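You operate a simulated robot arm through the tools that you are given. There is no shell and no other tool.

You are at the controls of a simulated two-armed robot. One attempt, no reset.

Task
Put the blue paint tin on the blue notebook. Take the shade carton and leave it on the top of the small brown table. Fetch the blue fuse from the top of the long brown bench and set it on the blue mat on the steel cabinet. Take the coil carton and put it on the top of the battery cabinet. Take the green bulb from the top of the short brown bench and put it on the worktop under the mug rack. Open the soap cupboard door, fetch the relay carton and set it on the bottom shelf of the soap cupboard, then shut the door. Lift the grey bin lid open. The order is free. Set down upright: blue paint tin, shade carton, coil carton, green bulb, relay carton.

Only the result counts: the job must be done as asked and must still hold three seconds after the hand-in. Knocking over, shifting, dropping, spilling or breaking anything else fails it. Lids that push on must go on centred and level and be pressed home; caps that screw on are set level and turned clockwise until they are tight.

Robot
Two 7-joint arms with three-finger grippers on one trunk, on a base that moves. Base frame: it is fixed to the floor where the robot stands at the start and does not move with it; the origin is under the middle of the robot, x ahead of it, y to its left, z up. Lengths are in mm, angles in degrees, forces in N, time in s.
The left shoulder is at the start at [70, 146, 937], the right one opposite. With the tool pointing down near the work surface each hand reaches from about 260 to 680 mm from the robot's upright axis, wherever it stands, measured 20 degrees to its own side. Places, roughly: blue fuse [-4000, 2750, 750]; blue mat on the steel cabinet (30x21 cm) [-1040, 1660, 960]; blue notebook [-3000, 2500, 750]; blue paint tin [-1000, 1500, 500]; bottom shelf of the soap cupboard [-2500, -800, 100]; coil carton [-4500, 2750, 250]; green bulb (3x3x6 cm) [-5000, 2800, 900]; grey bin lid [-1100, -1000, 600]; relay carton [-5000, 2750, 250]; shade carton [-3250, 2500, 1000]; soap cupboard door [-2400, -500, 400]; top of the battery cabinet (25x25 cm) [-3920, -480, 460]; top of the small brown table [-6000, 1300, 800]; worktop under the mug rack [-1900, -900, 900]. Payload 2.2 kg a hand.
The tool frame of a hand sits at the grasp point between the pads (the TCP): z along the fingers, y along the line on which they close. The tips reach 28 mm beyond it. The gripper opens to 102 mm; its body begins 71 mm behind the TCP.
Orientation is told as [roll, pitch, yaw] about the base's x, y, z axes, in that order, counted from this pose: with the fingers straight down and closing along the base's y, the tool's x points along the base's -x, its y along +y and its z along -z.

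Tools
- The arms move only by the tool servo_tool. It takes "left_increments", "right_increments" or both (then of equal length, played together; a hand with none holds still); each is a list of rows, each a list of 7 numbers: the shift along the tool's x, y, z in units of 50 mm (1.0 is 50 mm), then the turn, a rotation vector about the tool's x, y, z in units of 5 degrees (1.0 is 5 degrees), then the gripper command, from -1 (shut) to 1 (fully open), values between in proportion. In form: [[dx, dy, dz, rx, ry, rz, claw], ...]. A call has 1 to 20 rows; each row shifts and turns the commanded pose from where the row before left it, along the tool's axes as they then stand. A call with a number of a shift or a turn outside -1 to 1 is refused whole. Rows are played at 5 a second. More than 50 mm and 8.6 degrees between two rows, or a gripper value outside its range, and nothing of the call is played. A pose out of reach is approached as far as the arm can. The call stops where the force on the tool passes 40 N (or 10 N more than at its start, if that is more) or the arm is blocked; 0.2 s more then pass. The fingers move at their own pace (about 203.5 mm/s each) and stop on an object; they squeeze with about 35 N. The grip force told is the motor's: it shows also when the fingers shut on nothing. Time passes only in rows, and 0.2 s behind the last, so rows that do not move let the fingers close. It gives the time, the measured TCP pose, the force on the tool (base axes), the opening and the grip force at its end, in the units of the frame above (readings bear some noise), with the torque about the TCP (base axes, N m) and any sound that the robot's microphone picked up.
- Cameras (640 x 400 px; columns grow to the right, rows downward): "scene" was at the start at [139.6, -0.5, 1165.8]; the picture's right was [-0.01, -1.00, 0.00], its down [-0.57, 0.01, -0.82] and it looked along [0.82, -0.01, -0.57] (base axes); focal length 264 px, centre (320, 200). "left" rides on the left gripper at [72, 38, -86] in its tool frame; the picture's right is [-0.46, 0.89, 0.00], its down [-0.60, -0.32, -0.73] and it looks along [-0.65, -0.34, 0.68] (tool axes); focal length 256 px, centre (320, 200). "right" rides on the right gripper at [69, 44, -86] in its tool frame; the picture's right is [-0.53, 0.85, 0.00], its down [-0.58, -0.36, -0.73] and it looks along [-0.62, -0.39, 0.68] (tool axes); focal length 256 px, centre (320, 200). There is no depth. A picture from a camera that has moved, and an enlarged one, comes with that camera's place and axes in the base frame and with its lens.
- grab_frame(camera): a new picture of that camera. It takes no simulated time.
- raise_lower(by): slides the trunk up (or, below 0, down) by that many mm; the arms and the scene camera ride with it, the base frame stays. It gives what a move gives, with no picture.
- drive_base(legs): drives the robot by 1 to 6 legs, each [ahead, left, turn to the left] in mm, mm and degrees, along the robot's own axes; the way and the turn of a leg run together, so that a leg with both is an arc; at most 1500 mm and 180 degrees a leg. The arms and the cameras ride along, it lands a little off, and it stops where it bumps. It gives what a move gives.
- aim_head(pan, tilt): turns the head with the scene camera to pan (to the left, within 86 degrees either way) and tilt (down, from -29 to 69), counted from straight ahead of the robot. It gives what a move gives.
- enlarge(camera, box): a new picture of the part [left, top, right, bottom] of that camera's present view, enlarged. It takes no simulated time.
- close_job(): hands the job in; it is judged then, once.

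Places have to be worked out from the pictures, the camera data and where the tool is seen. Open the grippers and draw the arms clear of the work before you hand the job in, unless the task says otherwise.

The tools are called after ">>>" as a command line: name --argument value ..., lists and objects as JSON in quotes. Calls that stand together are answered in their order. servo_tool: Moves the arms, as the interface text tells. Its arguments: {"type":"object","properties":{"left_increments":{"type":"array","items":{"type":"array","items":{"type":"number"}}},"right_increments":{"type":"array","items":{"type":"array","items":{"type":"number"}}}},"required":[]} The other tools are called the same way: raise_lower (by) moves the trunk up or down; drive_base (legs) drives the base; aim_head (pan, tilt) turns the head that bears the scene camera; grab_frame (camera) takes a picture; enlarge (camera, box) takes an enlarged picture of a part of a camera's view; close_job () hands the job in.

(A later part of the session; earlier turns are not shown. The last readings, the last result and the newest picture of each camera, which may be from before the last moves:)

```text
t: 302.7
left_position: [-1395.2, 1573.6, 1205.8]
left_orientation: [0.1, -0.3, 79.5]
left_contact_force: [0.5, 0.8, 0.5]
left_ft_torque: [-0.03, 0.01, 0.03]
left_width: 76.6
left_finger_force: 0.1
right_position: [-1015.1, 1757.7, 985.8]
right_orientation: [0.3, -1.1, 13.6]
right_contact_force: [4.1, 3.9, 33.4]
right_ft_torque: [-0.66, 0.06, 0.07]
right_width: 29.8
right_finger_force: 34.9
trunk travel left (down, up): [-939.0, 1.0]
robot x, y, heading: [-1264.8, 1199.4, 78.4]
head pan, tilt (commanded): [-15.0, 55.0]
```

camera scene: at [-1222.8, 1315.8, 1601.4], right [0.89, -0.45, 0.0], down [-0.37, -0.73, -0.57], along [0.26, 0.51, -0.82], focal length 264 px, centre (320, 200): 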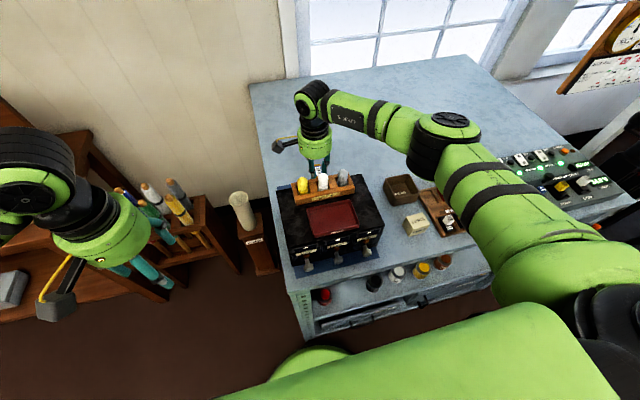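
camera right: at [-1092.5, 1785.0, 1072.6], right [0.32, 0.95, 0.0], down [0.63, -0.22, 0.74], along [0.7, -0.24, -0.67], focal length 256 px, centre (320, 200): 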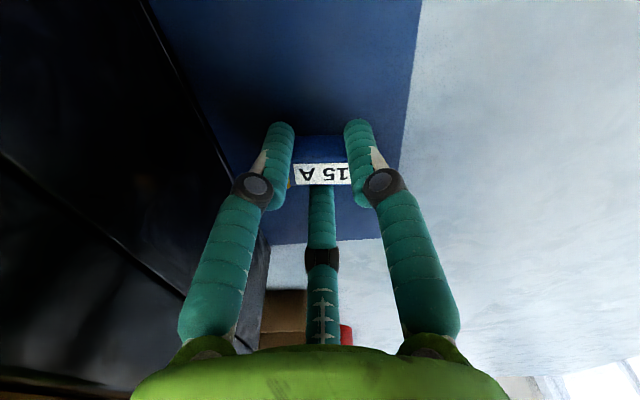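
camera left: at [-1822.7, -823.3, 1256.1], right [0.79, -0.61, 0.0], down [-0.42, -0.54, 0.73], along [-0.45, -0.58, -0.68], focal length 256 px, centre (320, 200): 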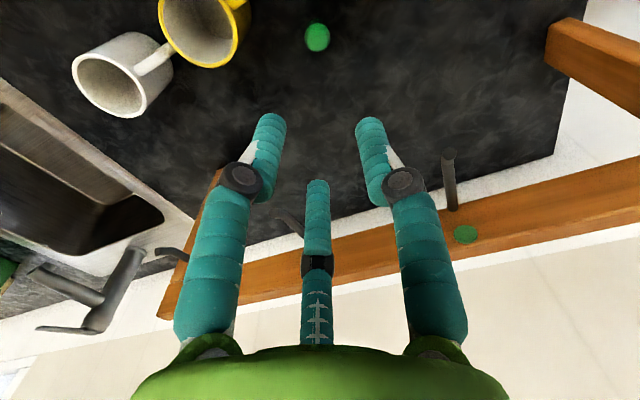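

The fuse rests on the mat (contact at z≈986). I ease off 7 mm, open to about 50 mm and rise.

>>> servo_tool --right_increments '[[0, 0, -0.14, 0, 0, 0, -1], [0, 0, 0, 0, 0, 0, -0.2], [0, 0, 0, 0, 0, 0, 0], [0, 0, 0, 0, 0, 0, 0], [0, 0, -0.3, 0, 0, 0, 0], [0, 0, -0.6, 0, 0, 0, 0]]'

>>> grab_frame --camera "right"

```text
t: 304.1
left_position: [-1394.2, 1578.0, 1204.5]
left_orientation: [0.1, -0.1, 79.5]
left_contact_force: [-0.4, 0.8, -0.8]
left_ft_torque: [0.02, -0.01, -0.02]
left_width: 76.6
left_finger_force: 0.0
right_position: [-1015.5, 1756.4, 1032.8]
right_orientation: [-0.4, -1.0, 13.6]
right_contact_force: [0.4, -0.1, 0.7]
right_ft_torque: [0.01, 0.01, 0.03]
right_width: 50.9
right_finger_force: 0.0
trunk travel left (down, up): [-939.0, 1.0]
robot x, y, heading: [-1262.5, 1198.7, 78.6]
head pan, tilt (commanded): [-15.0, 55.0]
```

```text
taken
camera right: at [-1093.3, 1783.9, 1116.4], right [0.32, 0.95, 0.0], down [0.63, -0.22, 0.74], along [0.7, -0.24, -0.67], focal length 256 px, centre (320, 200)
```

right: 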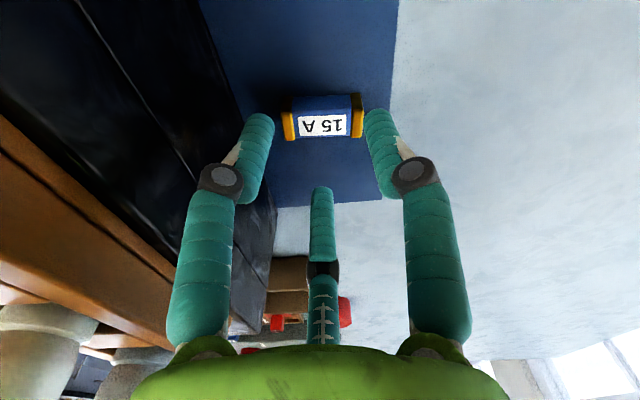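

The fuse lies on the blue mat. I raise the hand straight up, draw it back over the box, and turn it back.

>>> servo_tool --right_increments '[[0, 0, -0.8, 0, 0, 0, 0], [0, 0, -0.8, 0, 0, 0, 0], [0, 0, -0.8, 0, 0, 0, 0], [0, 0, -0.8, 0, 0, 0, 0], [0, 0, -0.7, 0, 0, 0, 0], [0.217, -0.822, 0, 0, 0, 0, 0], [0.217, -0.822, 0, 0, 0, 0, 0], [0.217, -0.822, 0, 0, 0, 0, 0], [0.217, -0.822, 0, 0, 0, 0, 0], [0.217, -0.822, 0, 0, 0, 0, 0], [0.217, -0.822, 0, 0, 0, 0, 0]]'

>>> enlarge --camera "scene" --box '[250, 150, 410, 280]'

```text
t: 306.5
left_position: [-1394.2, 1575.7, 1204.8]
left_orientation: [0.1, 0.0, 79.5]
left_contact_force: [0.4, 0.4, -0.2]
left_ft_torque: [0.0, -0.01, -0.04]
left_width: 76.2
left_finger_force: 0.1
right_position: [-1023.6, 1501.5, 1227.9]
right_orientation: [-0.3, -1.0, 13.5]
right_contact_force: [0.0, 0.2, 0.2]
right_ft_torque: [0.03, -0.01, -0.04]
right_width: 50.8
right_finger_force: 0.0
trunk travel left (down, up): [-939.0, 1.0]
robot x, y, heading: [-1265.6, 1200.6, 78.4]
head pan, tilt (commanded): [-15.0, 55.0]
```

```text
3.08 times, centred on (330, 215) of scene
camera zoom: at [-1222.7, 1312.5, 1601.6], right [0.89, -0.45, 0.0], down [-0.37, -0.73, -0.57], along [0.26, 0.51, -0.82], focal length 811 px, centre (289, 154)
```

zoom: 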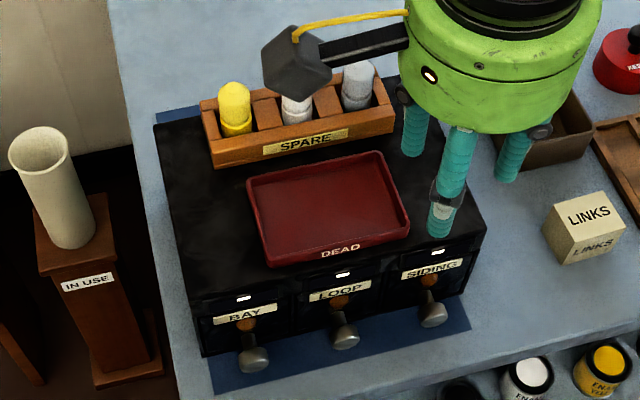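

The fuse is on the mat and everything on the cabinet stands as before. I rotate the right hand back, back off and drive to the short bench for the coil and relay cartons.

>>> servo_tool --right_increments '[[0, 0, 0, 0, 0, -1, 0], [0, 0, 0, 0, 0, -1, 0], [0, 0, 0, 0, 0, -1, 0], [0, 0, 0, 0, 0, -1, 0], [0, 0, 0, 0, 0, -1, 0], [0, 0, 0, 0, 0, -1, 0], [0, 0, 0, 0, 0, -1, 0], [0, 0, 0, 0, 0, -1, 0], [0, 0, 0, 0, 0, -1, 0], [0, 0, 0, 0, 0, -1, 0], [0, 0, 0, 0, 0, -1, 0], [0, 0, 0, 0, 0, -1, 0], [0, 0, 0, 0, 0, -1, 0]]'

>>> drive_base --legs '[[-450, 0, 0], [0, 1500, 0], [0, 1500, 0.5]]'

>>> raise_lower --by -400

>>> aim_head --pan 10 --tilt 30

>>> grab_frame --camera "scene"

```text
t: 309.3
left_position: [-1394.4, 1578.5, 1204.4]
left_orientation: [0.1, 0.0, 79.4]
left_contact_force: [-0.2, -0.9, -0.4]
left_ft_torque: [0.0, 0.03, 0.01]
left_width: 76.9
left_finger_force: 0.1
right_position: [-1023.7, 1504.3, 1226.9]
right_orientation: [-0.9, 0.1, 78.8]
right_contact_force: [0.0, 0.1, -0.4]
right_ft_torque: [0.0, 0.01, -0.03]
right_width: 51.1
right_finger_force: 0.1
trunk travel left (down, up): [-939.0, 1.0]
robot x, y, heading: [-1268.8, 1202.6, 78.5]
head pan, tilt (commanded): [-15.0, 55.0]
```

```text
t: 326.2
left_position: [-4454.2, 1719.6, 1204.9]
left_orientation: [0.1, 0.0, 80.5]
left_contact_force: [-0.6, 0.2, -0.1]
left_ft_torque: [-0.03, -0.02, -0.03]
left_width: 76.7
left_finger_force: 0.1
right_position: [-4083.7, 1651.3, 1226.3]
right_orientation: [-0.9, 0.1, 79.6]
right_contact_force: [-0.3, 0.4, 0.8]
right_ft_torque: [0.04, 0.0, 0.01]
right_width: 50.9
right_finger_force: 0.0
trunk travel left (down, up): [-939.0, 1.0]
robot x, y, heading: [-4321.9, 1344.1, 79.6]
head pan, tilt (commanded): [-15.0, 55.0]
```

```text
t: 330.0
left_position: [-4457.3, 1718.5, 804.3]
left_orientation: [0.0, -0.1, 80.5]
left_contact_force: [0.3, -0.3, -0.7]
left_ft_torque: [-0.01, 0.02, -0.04]
left_width: 76.7
left_finger_force: 0.0
right_position: [-4084.6, 1652.2, 827.5]
right_orientation: [-0.8, 0.1, 79.5]
right_contact_force: [0.3, 0.7, 0.2]
right_ft_torque: [-0.01, -0.02, -0.03]
right_width: 51.1
right_finger_force: 0.1
trunk travel left (down, up): [-539.0, 401.0]
robot x, y, heading: [-4323.7, 1343.2, 79.5]
head pan, tilt (commanded): [-15.0, 55.0]
```

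```text
t: 330.9
left_position: [-4455.8, 1719.3, 803.6]
left_orientation: [0.1, 0.0, 80.5]
left_contact_force: [-0.5, 0.4, 0.8]
left_ft_torque: [0.01, 0.0, -0.01]
left_width: 76.4
left_finger_force: 0.0
right_position: [-4084.5, 1651.5, 827.6]
right_orientation: [-0.9, 0.1, 79.6]
right_contact_force: [-0.8, -0.2, 0.0]
right_ft_torque: [0.02, 0.0, -0.01]
right_width: 51.3
right_finger_force: 0.0
trunk travel left (down, up): [-539.0, 401.0]
robot x, y, heading: [-4320.9, 1343.7, 79.4]
head pan, tilt (commanded): [10.0, 30.0]
```

```text
taken
camera scene: at [-4309.7, 1483.9, 1237.4], right [1.0, -0.01, 0.0], down [0.0, -0.5, -0.87], along [0.01, 0.87, -0.5], focal length 264 px, centre (320, 200)
```

scene: 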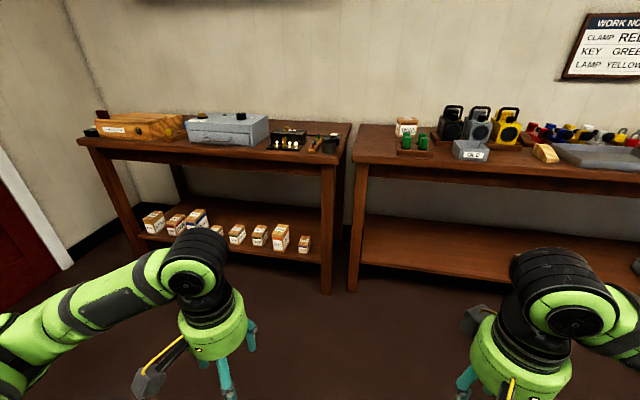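

I drive closer to the short bench and lower the trunk to look at the lower shelf from the front.

>>> drive_base --legs '[[400, 370, -0.7]]'

>>> raise_lower --by -400

>>> aim_head --pan 0 --tilt 35

>>> grab_frame --camera "scene"

```text
t: 334.1
left_position: [-4743.1, 2180.9, 805.1]
left_orientation: [0.0, 0.0, 80.0]
left_contact_force: [0.1, 0.3, 0.6]
left_ft_torque: [0.02, 0.01, 0.0]
left_width: 76.6
left_finger_force: 0.1
right_position: [-4372.8, 2111.1, 827.2]
right_orientation: [-0.9, 0.2, 79.1]
right_contact_force: [-0.5, 0.5, 0.2]
right_ft_torque: [-0.01, 0.02, 0.01]
right_width: 50.8
right_finger_force: 0.0
trunk travel left (down, up): [-539.0, 401.0]
robot x, y, heading: [-4616.8, 1806.0, 79.0]
head pan, tilt (commanded): [10.0, 30.0]
```

```text
t: 337.9
left_position: [-4744.3, 2180.4, 405.2]
left_orientation: [0.2, 0.0, 79.9]
left_contact_force: [-0.1, 0.3, -0.6]
left_ft_torque: [-0.07, -0.03, -0.02]
left_width: 76.5
left_finger_force: 0.0
right_position: [-4371.5, 2110.4, 426.8]
right_orientation: [-0.9, 0.1, 79.0]
right_contact_force: [0.1, 0.4, -0.1]
right_ft_torque: [0.02, -0.03, -0.02]
right_width: 50.9
right_finger_force: 0.1
trunk travel left (down, up): [-139.0, 801.0]
robot x, y, heading: [-4612.0, 1806.0, 78.7]
head pan, tilt (commanded): [10.0, 30.0]
```

```text
t: 338.6
left_position: [-4743.0, 2180.5, 404.9]
left_orientation: [0.1, 0.0, 80.1]
left_contact_force: [0.1, -1.0, 0.4]
left_ft_torque: [0.03, -0.02, 0.0]
left_width: 76.3
left_finger_force: 0.0
right_position: [-4371.2, 2110.2, 427.2]
right_orientation: [-0.8, 0.1, 79.1]
right_contact_force: [-0.7, 0.1, -0.2]
right_ft_torque: [0.06, -0.01, 0.0]
right_width: 50.8
right_finger_force: 0.1
trunk travel left (down, up): [-139.0, 801.0]
robot x, y, heading: [-4612.2, 1802.7, 79.2]
head pan, tilt (commanded): [0.0, 35.0]
```

```text
taken
camera scene: at [-4584.1, 1940.2, 829.7], right [0.98, -0.19, 0.0], down [-0.11, -0.56, -0.82], along [0.16, 0.8, -0.57], focal length 264 px, centre (320, 200)
```

scene: 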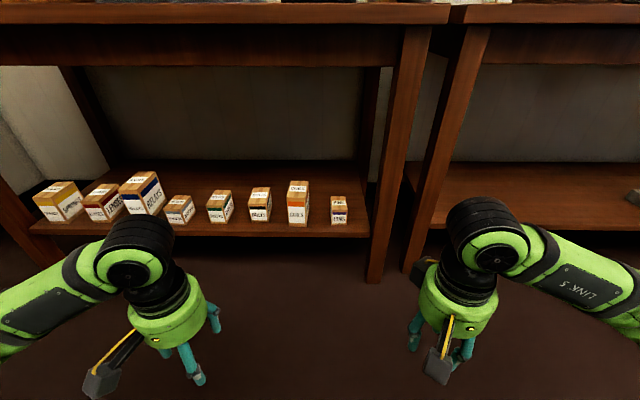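

>>> enlarge --camera "scene" --box '[160, 150, 380, 260]'

```text
2.91 times, centred on (270, 205) of scene
camera zoom: at [-4584.1, 1940.2, 829.7], right [0.98, -0.19, 0.0], down [-0.11, -0.56, -0.82], along [0.16, 0.8, -0.57], focal length 767 px, centre (466, 186)
```

zoom: 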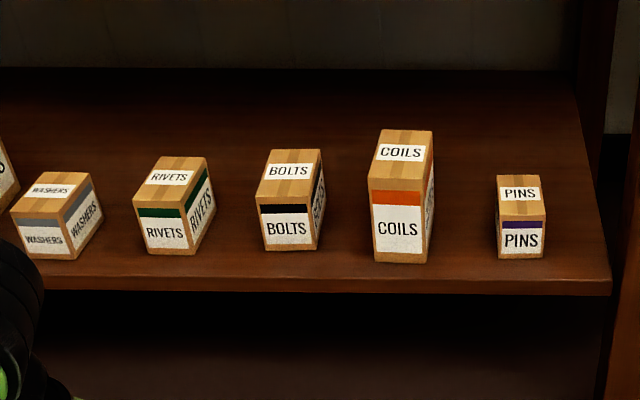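

The COILS carton measures about 63×105×118 mm, centred at [-4509, 2701] with its top at z≈344 on a shelf at z≈226. I retract the left hand a bit, and drive to where the right hand can reach it under the bench top.

>>> servo_tool --left_increments '[[0.8, 0, -0.6, 0, 0, 0, 0.5], [0.8, 0, -0.6, 0, 0, 0, 0.5]]' --right_increments '[[0, 0, 0, 0, 0, 0, 1], [0, 0, 0, 0, 0, 0, 1]]'

>>> drive_base --legs '[[200, 268, 0]]'

>>> aim_head --pan -15 --tilt 40

>>> grab_frame --camera "scene"

```text
t: 339.2
left_position: [-4750.3, 2124.2, 474.0]
left_orientation: [0.1, 0.1, 80.0]
left_contact_force: [0.2, -0.4, -0.2]
left_ft_torque: [-0.01, 0.0, 0.02]
left_width: 76.6
left_finger_force: 0.1
left hand out of reach, approached as far as the arm can: row 2
right_position: [-4371.8, 2110.8, 425.9]
right_orientation: [-1.0, 0.1, 79.1]
right_contact_force: [0.1, 1.0, -0.1]
right_ft_torque: [0.0, 0.01, -0.02]
right_width: 101.8
right_finger_force: 0.0
trunk travel left (down, up): [-139.0, 801.0]
robot x, y, heading: [-4610.2, 1802.4, 79.2]
head pan, tilt (commanded): [0.0, 35.0]
```

```text
t: 341.4
left_position: [-4974.6, 2371.2, 474.5]
left_orientation: [0.1, 0.0, 79.8]
left_contact_force: [0.4, 0.0, -0.1]
left_ft_torque: [0.0, 0.04, 0.03]
left_width: 76.5
left_finger_force: 0.1
right_position: [-4595.6, 2355.7, 426.1]
right_orientation: [-0.9, 0.0, 78.9]
right_contact_force: [0.4, 0.2, 0.5]
right_ft_torque: [-0.03, 0.05, -0.01]
right_width: 102.1
right_finger_force: 0.1
trunk travel left (down, up): [-139.0, 801.0]
robot x, y, heading: [-4841.0, 2048.1, 78.9]
head pan, tilt (commanded): [0.0, 35.0]
```

```text
t: 342.2
left_position: [-4973.1, 2371.6, 473.7]
left_orientation: [0.1, 0.0, 79.8]
left_contact_force: [-0.3, -0.1, 0.1]
left_ft_torque: [-0.01, 0.02, 0.04]
left_width: 76.6
left_finger_force: 0.0
right_position: [-4596.7, 2354.3, 425.6]
right_orientation: [-1.0, 0.1, 78.9]
right_contact_force: [0.2, -0.1, -0.4]
right_ft_torque: [0.0, 0.01, 0.02]
right_width: 102.1
right_finger_force: 0.2
trunk travel left (down, up): [-139.0, 801.0]
robot x, y, heading: [-4838.3, 2049.2, 78.9]
head pan, tilt (commanded): [-15.0, 40.0]
```

```text
taken
camera scene: at [-4788.6, 2176.3, 822.1], right [0.9, -0.44, 0.0], down [-0.28, -0.58, -0.77], along [0.34, 0.69, -0.64], focal length 264 px, centre (320, 200)
```

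scene: 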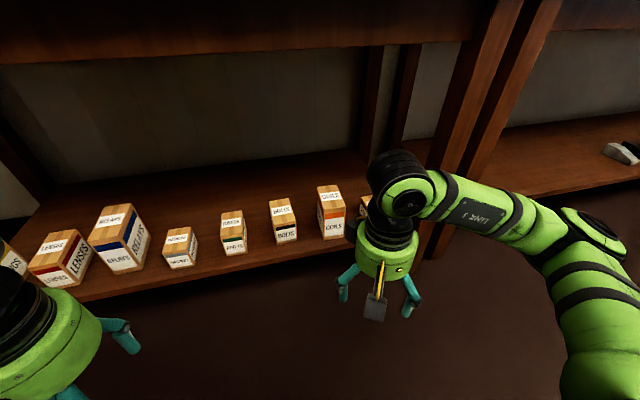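

>>> enlarge --camera "scene" --box '[250, 160, 390, 260]'

>>> enlarge --camera "scene" --box '[20, 180, 200, 300]'

```text
4.00 times, centred on (320, 210) of scene
camera zoom: at [-4788.6, 2176.3, 822.1], right [0.9, -0.44, 0.0], down [-0.28, -0.58, -0.77], along [0.34, 0.69, -0.64], focal length 1055 px, centre (320, 160)
```

zoom: 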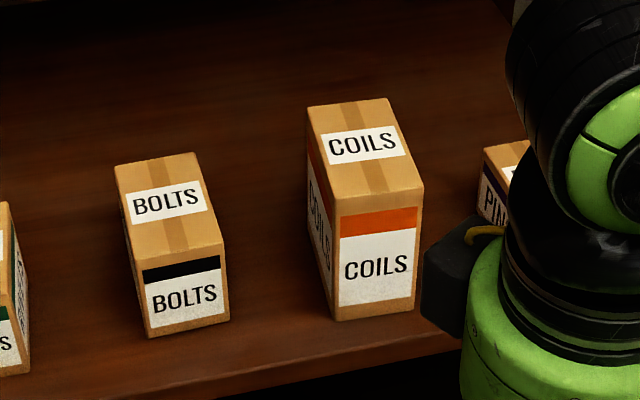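

```text
3.33 times, centred on (110, 240) of scene
camera zoom: at [-4788.6, 2176.3, 822.1], right [0.9, -0.44, 0.0], down [-0.28, -0.58, -0.77], along [0.34, 0.69, -0.64], focal length 879 px, centre (1020, 67)
```

zoom: 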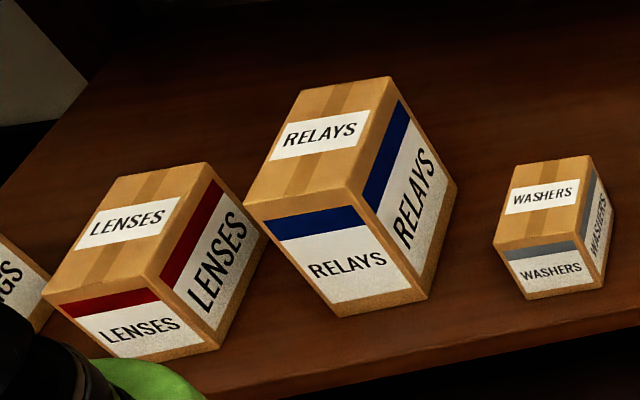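

COILS is centred at about [-4504, 2695] (64×110×116, top 344, axis ≈73.7°); RELAYS at about [-5048, 2829] (64×128×132, top 360). I drive 180 mm closer and turn the right hand to match the coil carton.

>>> drive_base --legs '[[180, 0, 0]]'

>>> servo_tool --right_increments '[[0, 0, 0, 0, 0, 0.52, 1], [0, 0, 0, 0, 0, 0.52, 1]]'

>>> grab_frame --camera "scene"

>>> grab_frame --camera "right"

```text
t: 343.7
left_position: [-4940.2, 2547.9, 473.7]
left_orientation: [0.1, 0.0, 79.8]
left_contact_force: [-0.3, -0.2, -0.6]
left_ft_torque: [0.0, 0.02, -0.02]
left_width: 76.4
left_finger_force: 0.0
right_position: [-4561.7, 2530.0, 426.7]
right_orientation: [-0.9, 0.1, 78.9]
right_contact_force: [0.5, 0.3, -0.3]
right_ft_torque: [0.04, -0.03, 0.0]
right_width: 102.1
right_finger_force: 0.0
trunk travel left (down, up): [-139.0, 801.0]
robot x, y, heading: [-4800.8, 2225.6, 78.9]
head pan, tilt (commanded): [-15.0, 40.0]
```

```text
t: 344.3
left_position: [-4939.9, 2546.9, 473.9]
left_orientation: [0.2, 0.1, 79.7]
left_contact_force: [0.6, -0.6, -0.2]
left_ft_torque: [-0.02, 0.01, 0.0]
left_width: 76.5
left_finger_force: 0.1
right_position: [-4562.2, 2530.8, 426.2]
right_orientation: [-0.9, 0.1, 73.6]
right_contact_force: [1.2, 0.6, -0.1]
right_ft_torque: [0.0, 0.0, 0.0]
right_width: 102.0
right_finger_force: 0.1
trunk travel left (down, up): [-139.0, 801.0]
robot x, y, heading: [-4805.3, 2224.0, 78.9]
head pan, tilt (commanded): [-15.0, 40.0]
```

```text
taken
camera scene: at [-4753.8, 2351.5, 822.1], right [0.9, -0.44, 0.0], down [-0.28, -0.58, -0.77], along [0.34, 0.69, -0.64], focal length 264 px, centre (320, 200)
```

scene: 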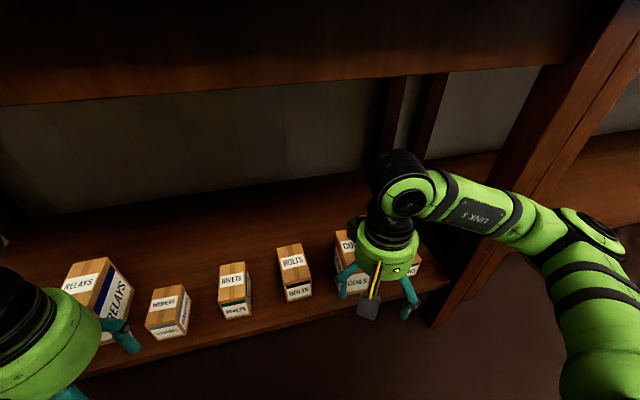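

```text
taken
camera right: at [-4623.0, 2477.0, 512.4], right [-0.66, 0.75, -0.01], down [0.5, 0.45, 0.74], along [0.56, 0.48, -0.68], focal length 256 px, centre (320, 200)
```

right: 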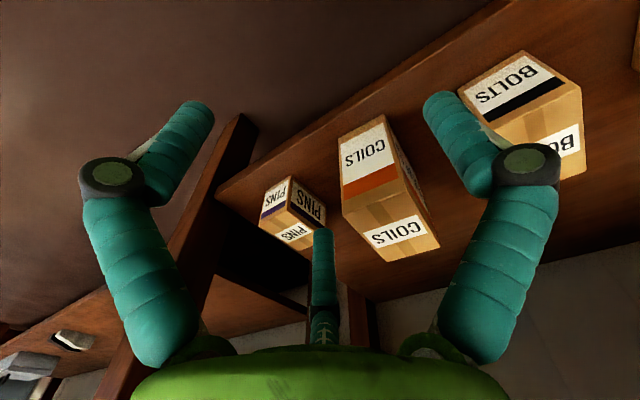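

The hand camera and scene view agree: carton centre ≈[-4502, 2691], axis ≈74.5°. I move the right hand above it, offset 13 mm for the three-finger grip.

>>> servo_tool --right_increments '[[-0.854, -0.129, 0, 0, 0, 0, 1], [-0.854, -0.129, 0, 0, 0, 0, 1], [-0.854, -0.129, 0, 0, 0, 0, 1], [-0.854, -0.129, 0, 0, 0, 0, 1]]'

>>> grab_frame --camera "right"

>>> grab_frame --camera "scene"

```text
t: 345.3
left_position: [-4937.6, 2546.9, 475.0]
left_orientation: [0.1, 0.0, 79.8]
left_contact_force: [0.4, 0.1, 0.4]
left_ft_torque: [0.01, -0.02, -0.01]
left_width: 76.3
left_finger_force: 0.0
right_position: [-4489.6, 2687.2, 426.6]
right_orientation: [-1.0, -0.1, 73.8]
right_contact_force: [-0.4, -0.5, 0.2]
right_ft_torque: [0.01, 0.02, 0.05]
right_width: 102.1
right_finger_force: 0.0
trunk travel left (down, up): [-139.0, 801.0]
robot x, y, heading: [-4801.4, 2225.5, 78.7]
head pan, tilt (commanded): [-15.0, 40.0]
```

```text
taken
camera right: at [-4551.2, 2633.3, 511.4], right [-0.66, 0.75, -0.01], down [0.5, 0.45, 0.74], along [0.56, 0.48, -0.68], focal length 256 px, centre (320, 200)
```

right: 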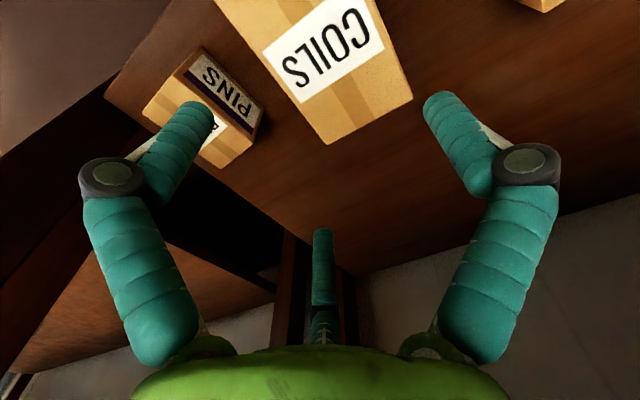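

```text
taken
camera scene: at [-4753.8, 2351.5, 822.1], right [0.9, -0.44, 0.0], down [-0.28, -0.58, -0.77], along [0.34, 0.69, -0.64], focal length 264 px, centre (320, 200)
```

scene: 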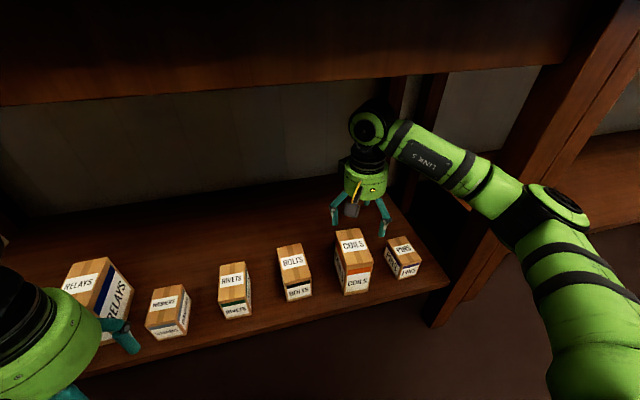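

Comparing the two hand-camera views puts the carton top higher than I thought (z≈366) and its centre at about [-4517, 2667]. I correct the hand position and look again from slightly lower.

>>> servo_tool --right_increments '[[0.54, 0.16, 0, 0, 0, 0, 1], [0, 0, 0.3, 0, 0, -0.2, 1]]'

>>> grab_frame --camera "right"

>>> enlarge --camera "scene" --box '[270, 170, 450, 310]'

```text
t: 345.9
left_position: [-4939.6, 2547.5, 474.6]
left_orientation: [0.2, -0.1, 79.8]
left_contact_force: [0.1, 0.3, 0.0]
left_ft_torque: [0.03, -0.01, -0.02]
left_width: 76.7
left_finger_force: 0.1
right_position: [-4504.3, 2662.0, 411.5]
right_orientation: [-0.9, 0.0, 74.7]
right_contact_force: [-0.2, 0.4, -0.1]
right_ft_torque: [0.01, 0.0, 0.01]
right_width: 101.8
right_finger_force: 0.1
trunk travel left (down, up): [-139.0, 801.0]
robot x, y, heading: [-4806.1, 2223.2, 78.8]
head pan, tilt (commanded): [-15.0, 40.0]
```

```text
taken
camera right: at [-4565.1, 2608.3, 496.7], right [-0.67, 0.74, -0.01], down [0.49, 0.46, 0.74], along [0.55, 0.49, -0.68], focal length 256 px, centre (320, 200)
```

right: 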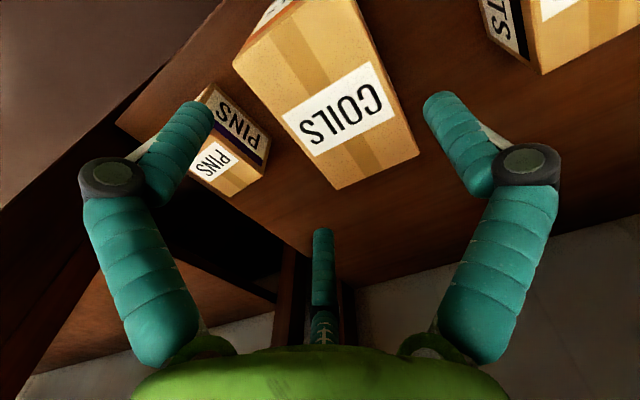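

```text
2.86 times, centred on (360, 240) of scene
camera zoom: at [-4753.8, 2351.5, 822.1], right [0.9, -0.44, 0.0], down [-0.28, -0.58, -0.77], along [0.34, 0.69, -0.64], focal length 753 px, centre (206, 86)
```

zoom: 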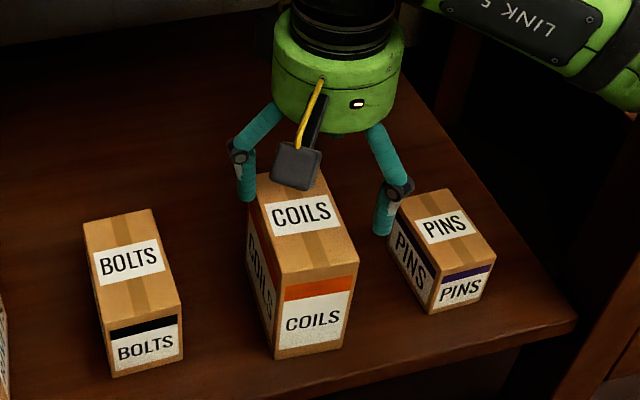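

All views now agree: top z≈368, footprint 57×97 mm, centre [-4518, 2663]. The hand is positioned within 3 mm, so I descend to z≈326 and close.

>>> servo_tool --right_increments '[[0, 0, 0.4, 0, 0, 0, 1], [0, 0, 0.4, 0, 0, 0, 1]]'

>>> grab_frame --camera "right"

```text
t: 346.5
left_position: [-4940.1, 2546.7, 475.0]
left_orientation: [0.1, 0.0, 79.8]
left_contact_force: [-0.5, -0.2, -0.5]
left_ft_torque: [0.02, 0.0, -0.01]
left_width: 76.5
left_finger_force: 0.2
right_position: [-4502.3, 2663.5, 371.5]
right_orientation: [-0.9, 0.0, 74.7]
right_contact_force: [-0.6, 0.2, 0.3]
right_ft_torque: [0.02, 0.01, -0.02]
right_width: 101.9
right_finger_force: 0.1
trunk travel left (down, up): [-139.0, 801.0]
robot x, y, heading: [-4803.0, 2225.7, 78.7]
head pan, tilt (commanded): [-15.0, 40.0]
```

```text
taken
camera right: at [-4564.1, 2608.4, 457.2], right [-0.67, 0.74, -0.01], down [0.49, 0.46, 0.74], along [0.55, 0.49, -0.68], focal length 256 px, centre (320, 200)
```

right: 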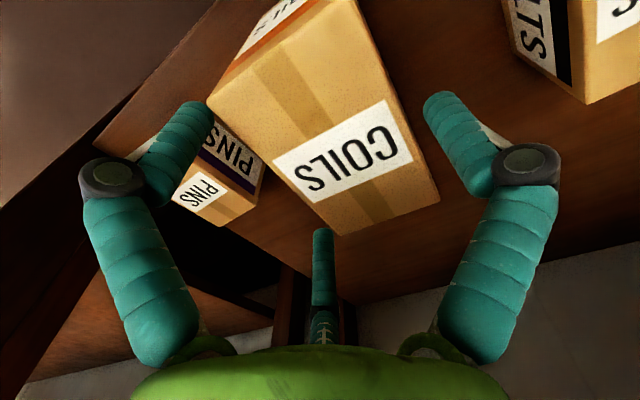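

>>> servo_tool --right_increments '[[0, 0, 0.3, 0, 0, 0, 1], [0, 0, 0.3, 0, 0, 0, 1], [0, 0, 0.3, 0, 0, 0, 1]]'

>>> grab_frame --camera "right"

```text
t: 347.3
left_position: [-4939.4, 2547.3, 474.9]
left_orientation: [0.1, 0.0, 79.8]
left_contact_force: [0.6, -0.1, -0.2]
left_ft_torque: [0.05, -0.01, 0.01]
left_width: 76.7
left_finger_force: 0.1
right_position: [-4503.2, 2663.6, 328.4]
right_orientation: [-1.0, 0.0, 74.7]
right_contact_force: [0.5, 0.1, -0.7]
right_ft_torque: [-0.01, -0.01, 0.02]
right_width: 101.8
right_finger_force: 0.0
trunk travel left (down, up): [-139.0, 801.0]
robot x, y, heading: [-4801.0, 2226.5, 78.7]
head pan, tilt (commanded): [-15.0, 40.0]
```

```text
taken
camera right: at [-4562.9, 2608.2, 412.2], right [-0.67, 0.74, -0.01], down [0.49, 0.46, 0.74], along [0.55, 0.49, -0.68], focal length 256 px, centre (320, 200)
```

right: 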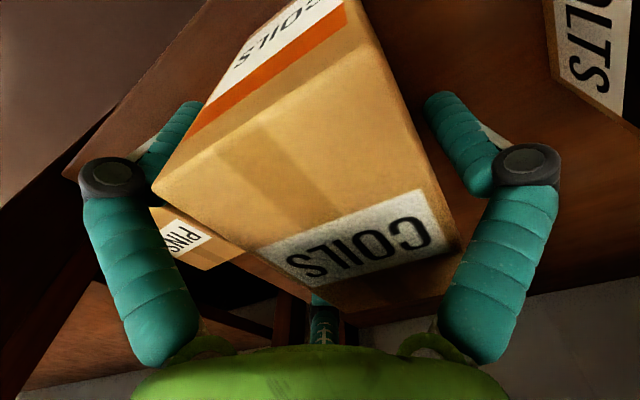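

The carton is between the fingers with no contact force. I close the gripper.

>>> servo_tool --right_increments '[[0, 0, 0, 0, 0, 0, 0.6], [0, 0, 0, 0, 0, 0, -1], [0, 0, 0, 0, 0, 0, -1]]'

>>> grab_frame --camera "right"

```text
t: 348.1
left_position: [-4938.5, 2547.0, 474.8]
left_orientation: [0.2, 0.0, 79.9]
left_contact_force: [-0.5, 0.6, 0.4]
left_ft_torque: [-0.01, -0.01, 0.04]
left_width: 76.7
left_finger_force: 0.1
right_position: [-4503.1, 2664.0, 327.9]
right_orientation: [-1.0, -0.1, 74.8]
right_contact_force: [-3.2, 1.3, 5.7]
right_ft_torque: [0.08, 0.68, -0.06]
right_width: 83.3
right_finger_force: 35.2
trunk travel left (down, up): [-139.0, 801.0]
robot x, y, heading: [-4805.6, 2222.8, 79.0]
head pan, tilt (commanded): [-15.0, 40.0]
```

```text
taken
camera right: at [-4563.5, 2608.3, 413.3], right [-0.67, 0.74, -0.01], down [0.49, 0.46, 0.74], along [0.55, 0.49, -0.68], focal length 256 px, centre (320, 200)
```

right: 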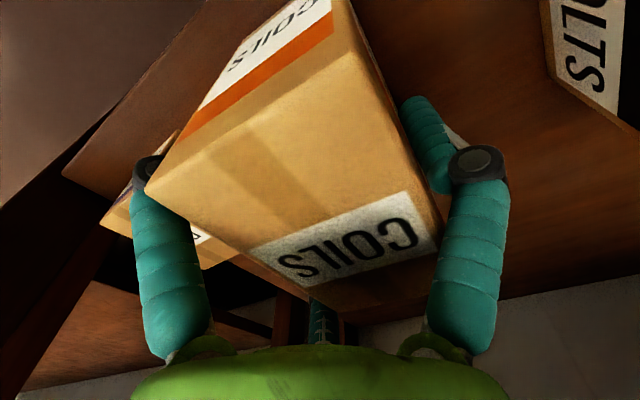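

Gripped at 83 mm, 35 N. I lift it 70 mm and check the hold.

>>> servo_tool --right_increments '[[0, 0, -0.2, 0, 0, 0, -1], [0, 0, -0.4, 0, 0, 0, -1], [0, 0, -0.4, 0, 0, 0, -1], [0, 0, -0.4, 0, 0, 0, -1]]'

>>> grab_frame --camera "right"

>>> grab_frame --camera "scene"

```text
t: 349.1
left_position: [-4938.7, 2546.8, 474.7]
left_orientation: [0.2, 0.0, 79.9]
left_contact_force: [-0.2, -1.2, -0.3]
left_ft_torque: [0.02, 0.02, 0.01]
left_width: 76.5
left_finger_force: 0.0
right_position: [-4503.7, 2663.8, 396.8]
right_orientation: [-1.1, 0.1, 74.7]
right_contact_force: [0.2, 1.0, -4.3]
right_ft_torque: [0.01, -0.07, -0.02]
right_width: 83.3
right_finger_force: 35.0
trunk travel left (down, up): [-139.0, 801.0]
robot x, y, heading: [-4803.8, 2231.1, 78.7]
head pan, tilt (commanded): [-15.0, 40.0]
```

```text
taken
camera right: at [-4564.2, 2609.6, 482.0], right [-0.67, 0.74, -0.01], down [0.49, 0.46, 0.74], along [0.55, 0.49, -0.68], focal length 256 px, centre (320, 200)
```

right: 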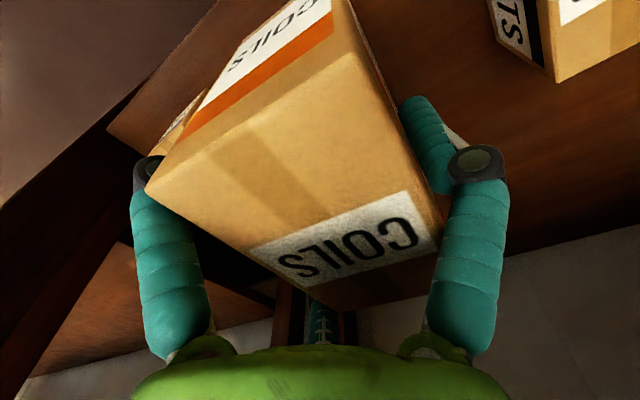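

```text
taken
camera scene: at [-4753.6, 2351.8, 822.0], right [0.9, -0.44, 0.0], down [-0.28, -0.58, -0.77], along [0.34, 0.69, -0.64], focal length 264 px, centre (320, 200)
```

scene: 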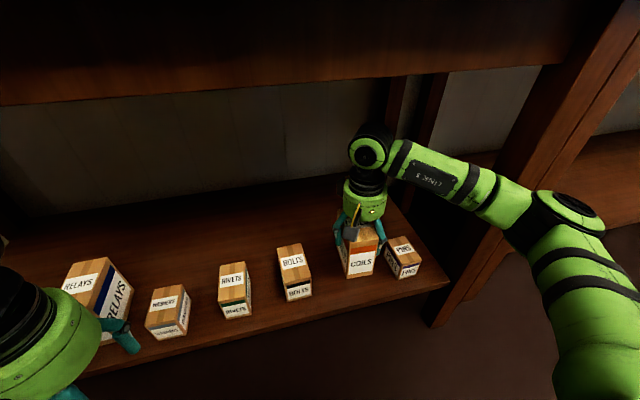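

The coil carton is held (about 4 N weight). I raise it a little more and draw it out toward the robot.

>>> servo_tool --right_increments '[[0, 0, -0.8, 0, 0, 0, -1], [0.854, 0.1, 0, 0, 0, 0, -1], [0.854, 0.1, 0, 0, 0, 0, -1], [0.854, 0.1, 0, 0, 0, 0, -1]]'

>>> drive_base --legs '[[-150, 0, 0]]'

>>> aim_head --pan 10 --tilt 40

>>> grab_frame --camera "scene"

```text
t: 350.1
left_position: [-4938.7, 2546.5, 474.6]
left_orientation: [0.1, 0.0, 79.8]
left_contact_force: [-0.5, 0.1, 0.2]
left_ft_torque: [0.0, 0.02, 0.01]
left_width: 76.7
left_finger_force: 0.1
right_position: [-4552.3, 2543.6, 437.3]
right_orientation: [-0.9, 0.0, 74.7]
right_contact_force: [-0.6, -0.8, -4.7]
right_ft_torque: [0.02, -0.07, 0.01]
right_width: 83.7
right_finger_force: 34.6
trunk travel left (down, up): [-139.0, 801.0]
robot x, y, heading: [-4798.0, 2225.0, 79.0]
head pan, tilt (commanded): [-15.0, 40.0]
```

```text
t: 351.5
left_position: [-4968.9, 2400.0, 474.1]
left_orientation: [0.1, 0.0, 79.8]
left_contact_force: [0.6, -0.1, -0.9]
left_ft_torque: [0.0, -0.02, 0.0]
left_width: 76.4
left_finger_force: 0.2
right_position: [-4581.0, 2397.5, 436.8]
right_orientation: [-0.9, -0.1, 74.7]
right_contact_force: [0.1, 0.0, -4.9]
right_ft_torque: [0.02, -0.08, 0.02]
right_width: 83.8
right_finger_force: 34.6
trunk travel left (down, up): [-139.0, 801.0]
robot x, y, heading: [-4832.3, 2079.3, 79.0]
head pan, tilt (commanded): [-15.0, 40.0]
```

```text
t: 352.4
left_position: [-4969.8, 2399.9, 475.1]
left_orientation: [0.1, 0.0, 79.8]
left_contact_force: [0.7, 0.6, -0.1]
left_ft_torque: [-0.01, 0.04, 0.02]
left_width: 76.5
left_finger_force: 0.1
right_position: [-4581.2, 2396.2, 437.7]
right_orientation: [-0.9, 0.0, 74.6]
right_contact_force: [-0.9, -0.1, -4.2]
right_ft_torque: [0.03, -0.05, 0.0]
right_width: 83.6
right_finger_force: 35.1
trunk travel left (down, up): [-139.0, 801.0]
robot x, y, heading: [-4833.8, 2080.9, 79.0]
head pan, tilt (commanded): [10.0, 40.0]
```

```text
taken
camera scene: at [-4818.5, 2213.1, 822.0], right [1.0, -0.02, 0.0], down [-0.01, -0.64, -0.77], along [0.02, 0.77, -0.64], focal length 264 px, centre (320, 200)
```

scene: 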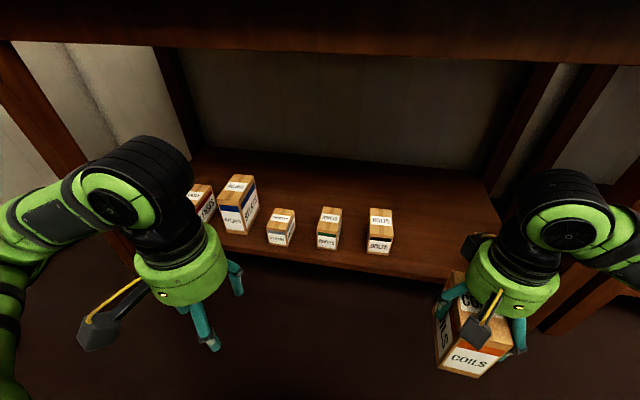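

>>> enlarge --camera "scene" --box '[180, 150, 320, 260]'

```text
3.64 times, centred on (250, 205) of scene
camera zoom: at [-4818.5, 2213.1, 822.0], right [1.0, -0.02, 0.0], down [-0.01, -0.64, -0.77], along [0.02, 0.77, -0.64], focal length 959 px, centre (574, 182)
```

zoom: 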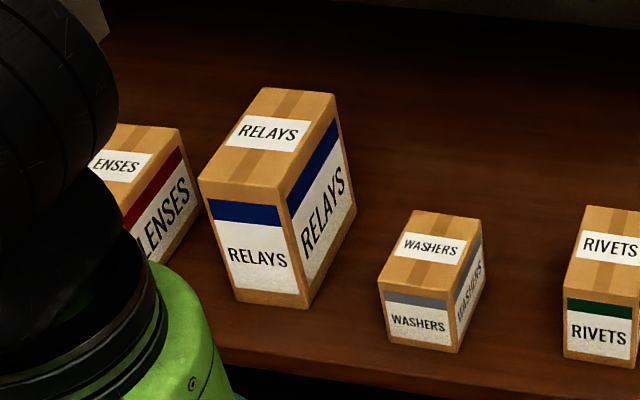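

The RELAYS carton is about 62×120×127 mm, centred near [-5032, 2800], top z≈384, with free space on both sides. I shift the robot left and forward so the left hand can reach it.

>>> drive_base --legs '[[147, 131, 0]]'

>>> servo_tool --left_increments '[[0, 0, 0, 0, 0, 0, 1], [0, 0, 0, 0, 0, 0, 1]]'

>>> grab_frame --camera "left"

>>> grab_frame --camera "scene"

```text
t: 353.9
left_position: [-5069.2, 2570.8, 474.5]
left_orientation: [0.0, 0.1, 79.8]
left_contact_force: [-0.6, 0.0, -0.2]
left_ft_torque: [0.0, 0.01, -0.04]
left_width: 76.4
left_finger_force: 0.1
right_position: [-4682.8, 2567.5, 437.2]
right_orientation: [-0.9, 0.0, 74.7]
right_contact_force: [0.5, 0.4, -4.9]
right_ft_torque: [0.02, -0.06, -0.02]
right_width: 83.5
right_finger_force: 35.8
trunk travel left (down, up): [-139.0, 801.0]
robot x, y, heading: [-4932.3, 2248.5, 78.9]
head pan, tilt (commanded): [10.0, 40.0]
```

```text
t: 354.5
left_position: [-5068.3, 2570.1, 474.8]
left_orientation: [0.1, 0.0, 79.7]
left_contact_force: [0.5, -0.2, 0.4]
left_ft_torque: [0.0, -0.03, -0.01]
left_width: 102.0
left_finger_force: 0.0
right_position: [-4681.5, 2566.4, 436.0]
right_orientation: [-1.0, 0.2, 74.8]
right_contact_force: [0.3, 0.7, -3.7]
right_ft_torque: [0.0, -0.03, -0.01]
right_width: 83.5
right_finger_force: 35.1
trunk travel left (down, up): [-139.0, 801.0]
robot x, y, heading: [-4930.3, 2248.1, 78.9]
head pan, tilt (commanded): [10.0, 40.0]
```

```text
taken
camera left: at [-5119.9, 2505.9, 560.3], right [-0.79, 0.61, 0.0], down [0.42, 0.54, 0.73], along [0.45, 0.58, -0.68], focal length 256 px, centre (320, 200)
```

left: 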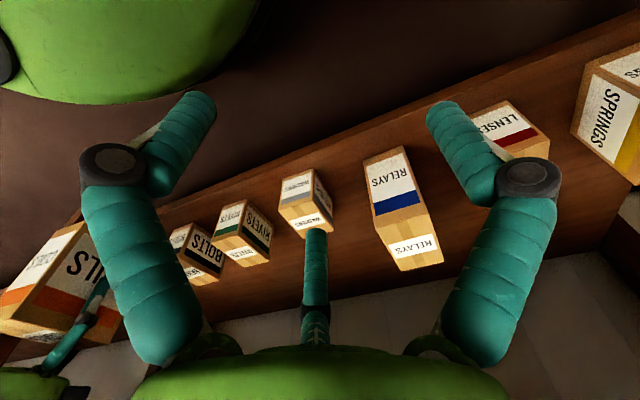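

```text
taken
camera scene: at [-4919.6, 2383.7, 822.0], right [1.0, -0.02, 0.0], down [-0.01, -0.64, -0.77], along [0.02, 0.77, -0.64], focal length 264 px, centre (320, 200)
```

scene: 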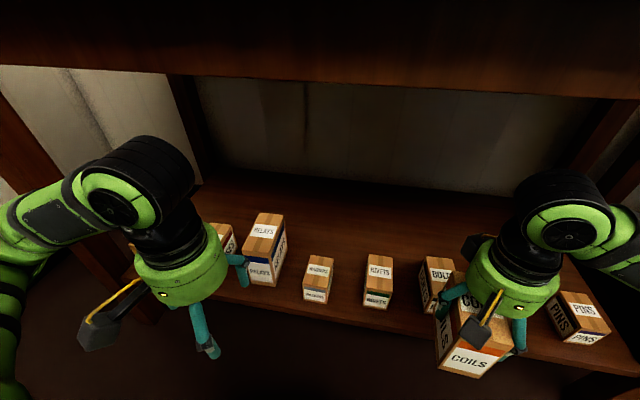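

>>> enlarge --camera "left" --box '[340, 130, 480, 290]'

>>> enlarge --camera "scene" --box '[200, 190, 340, 310]'

```text
2.50 times, centred on (410, 210) of left
camera zoom: at [-5119.9, 2505.9, 560.3], right [-0.79, 0.61, 0.0], down [0.42, 0.54, 0.73], along [0.45, 0.58, -0.68], focal length 640 px, centre (95, 175)
```

zoom: 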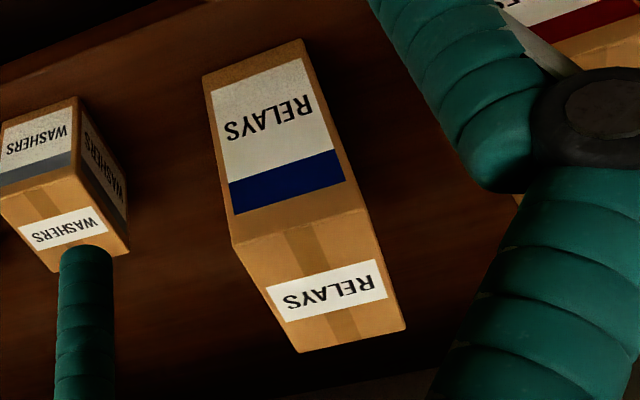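

```text
3.33 times, centred on (270, 250) of scene
camera zoom: at [-4919.6, 2383.7, 822.0], right [1.0, -0.02, 0.0], down [-0.01, -0.64, -0.77], along [0.02, 0.77, -0.64], focal length 879 px, centre (487, 33)
```

zoom: 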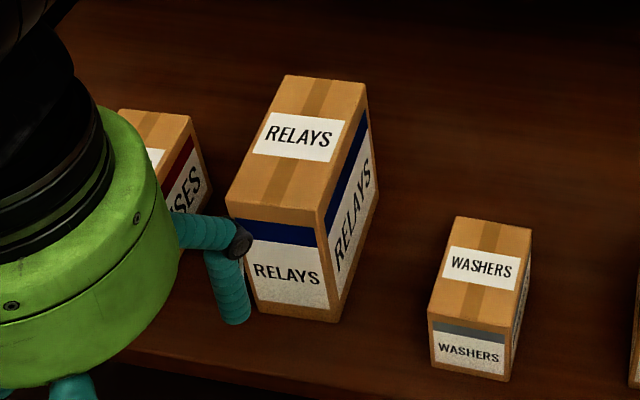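

Triangulating gives the RELAYS carton at centre [-5037, 2812], top z≈371, 63×125 mm, axis ≈79.5°. I bring the left hand above it, offset 13 mm.

>>> servo_tool --left_increments '[[-0.975, 0, 0, 0, 0, 0, 1], [-0.975, 0, 0, 0, 0, 0, 1], [-0.975, 0, 0, 0, 0, 0, 1], [-0.975, 0, 0, 0, 0, 0, 1], [-0.97, -0.01, 0.4, 0, 0, 0, 1]]'

>>> servo_tool --left_increments '[[0, 0, 0.5, 0, 0, 0, 1]]'

>>> grab_frame --camera "left"

>>> grab_frame --camera "scene"

```text
refused: row 5 steps farther than a row can; nothing moved
```

```text
t: 354.9
left_position: [-5067.8, 2576.5, 450.9]
left_orientation: [0.1, 0.0, 79.7]
left_contact_force: [0.2, 0.0, -0.6]
left_ft_torque: [0.02, 0.01, 0.06]
left_width: 102.2
left_finger_force: 0.1
left hand out of reach, approached as far as the arm can: row 1
right_position: [-4682.3, 2566.3, 437.0]
right_orientation: [-0.9, 0.1, 74.7]
right_contact_force: [0.0, 0.3, -4.4]
right_ft_torque: [0.01, -0.06, 0.01]
right_width: 83.7
right_finger_force: 35.0
trunk travel left (down, up): [-139.0, 801.0]
robot x, y, heading: [-4934.9, 2251.0, 78.8]
head pan, tilt (commanded): [10.0, 40.0]
```

```text
taken
camera left: at [-5118.1, 2513.2, 537.5], right [-0.79, 0.62, 0.0], down [0.42, 0.54, 0.73], along [0.45, 0.58, -0.68], focal length 256 px, centre (320, 200)
```

left: 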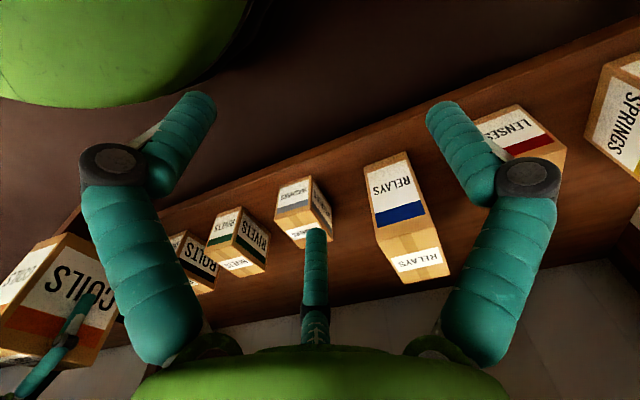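

```text
taken
camera scene: at [-4919.6, 2383.7, 822.1], right [1.0, -0.02, 0.0], down [-0.01, -0.64, -0.77], along [0.02, 0.77, -0.64], focal length 264 px, centre (320, 200)
```

scene: 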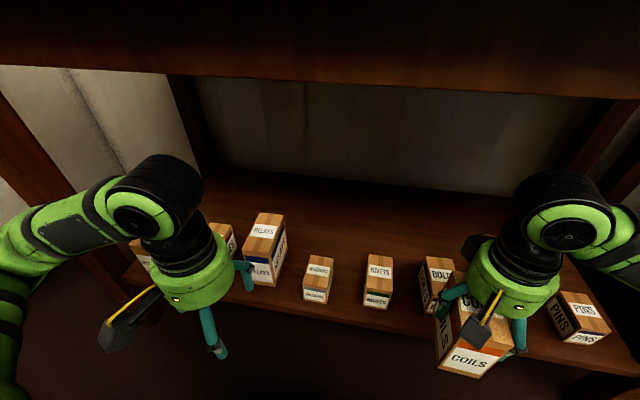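

The first call was refused (a step too long), so only the small lowering happened. I repeat the forward move with permitted steps.

>>> servo_tool --left_increments '[[-0.96, 0, 0, 0, 0, 0, 1], [-0.96, 0, 0, 0, 0, 0, 1], [-0.96, 0, 0, 0, 0, 0, 1], [-0.96, 0, 0, 0, 0, 0, 1], [-0.96, 0, 0, 0, 0, 0, 1]]'

>>> grab_frame --camera "left"

>>> enlarge --camera "scene" --box '[180, 150, 340, 300]'

```text
t: 356.1
left_position: [-5025.4, 2815.4, 451.3]
left_orientation: [0.2, -0.1, 79.7]
left_contact_force: [-1.2, 0.9, 0.6]
left_ft_torque: [0.0, -0.02, 0.01]
left_width: 102.0
left_finger_force: 0.1
right_position: [-4681.5, 2566.8, 437.5]
right_orientation: [-0.9, 0.2, 74.7]
right_contact_force: [0.5, -0.4, -4.6]
right_ft_torque: [-0.01, -0.05, -0.01]
right_width: 83.5
right_finger_force: 35.0
trunk travel left (down, up): [-139.0, 801.0]
robot x, y, heading: [-4932.6, 2249.4, 78.8]
head pan, tilt (commanded): [10.0, 40.0]
```

```text
taken
camera left: at [-5074.9, 2750.4, 536.4], right [-0.79, 0.62, 0.0], down [0.42, 0.54, 0.73], along [0.45, 0.58, -0.68], focal length 256 px, centre (320, 200)
```

left: 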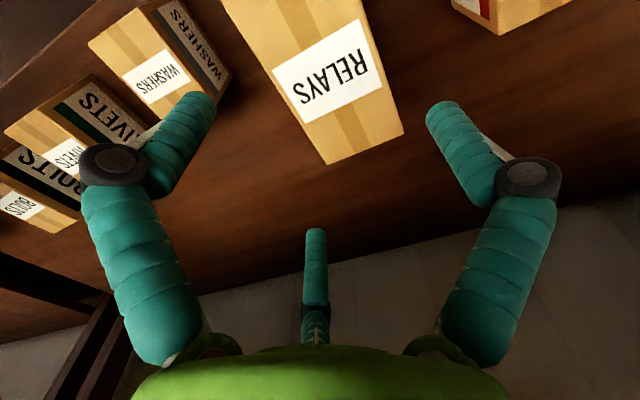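

```text
2.67 times, centred on (260, 225) of scene
camera zoom: at [-4919.6, 2383.7, 822.0], right [1.0, -0.02, 0.0], down [-0.01, -0.64, -0.77], along [0.02, 0.77, -0.64], focal length 703 px, centre (480, 133)
```

zoom: 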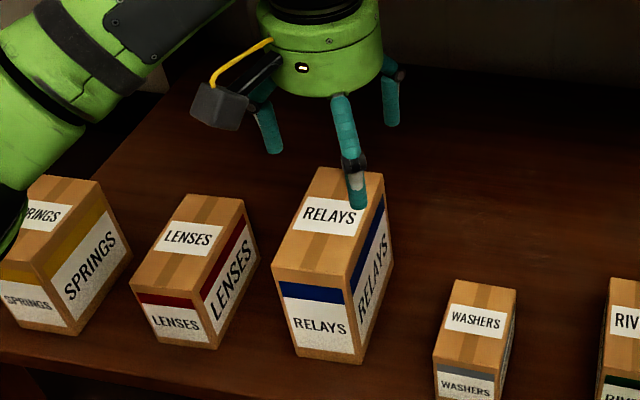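

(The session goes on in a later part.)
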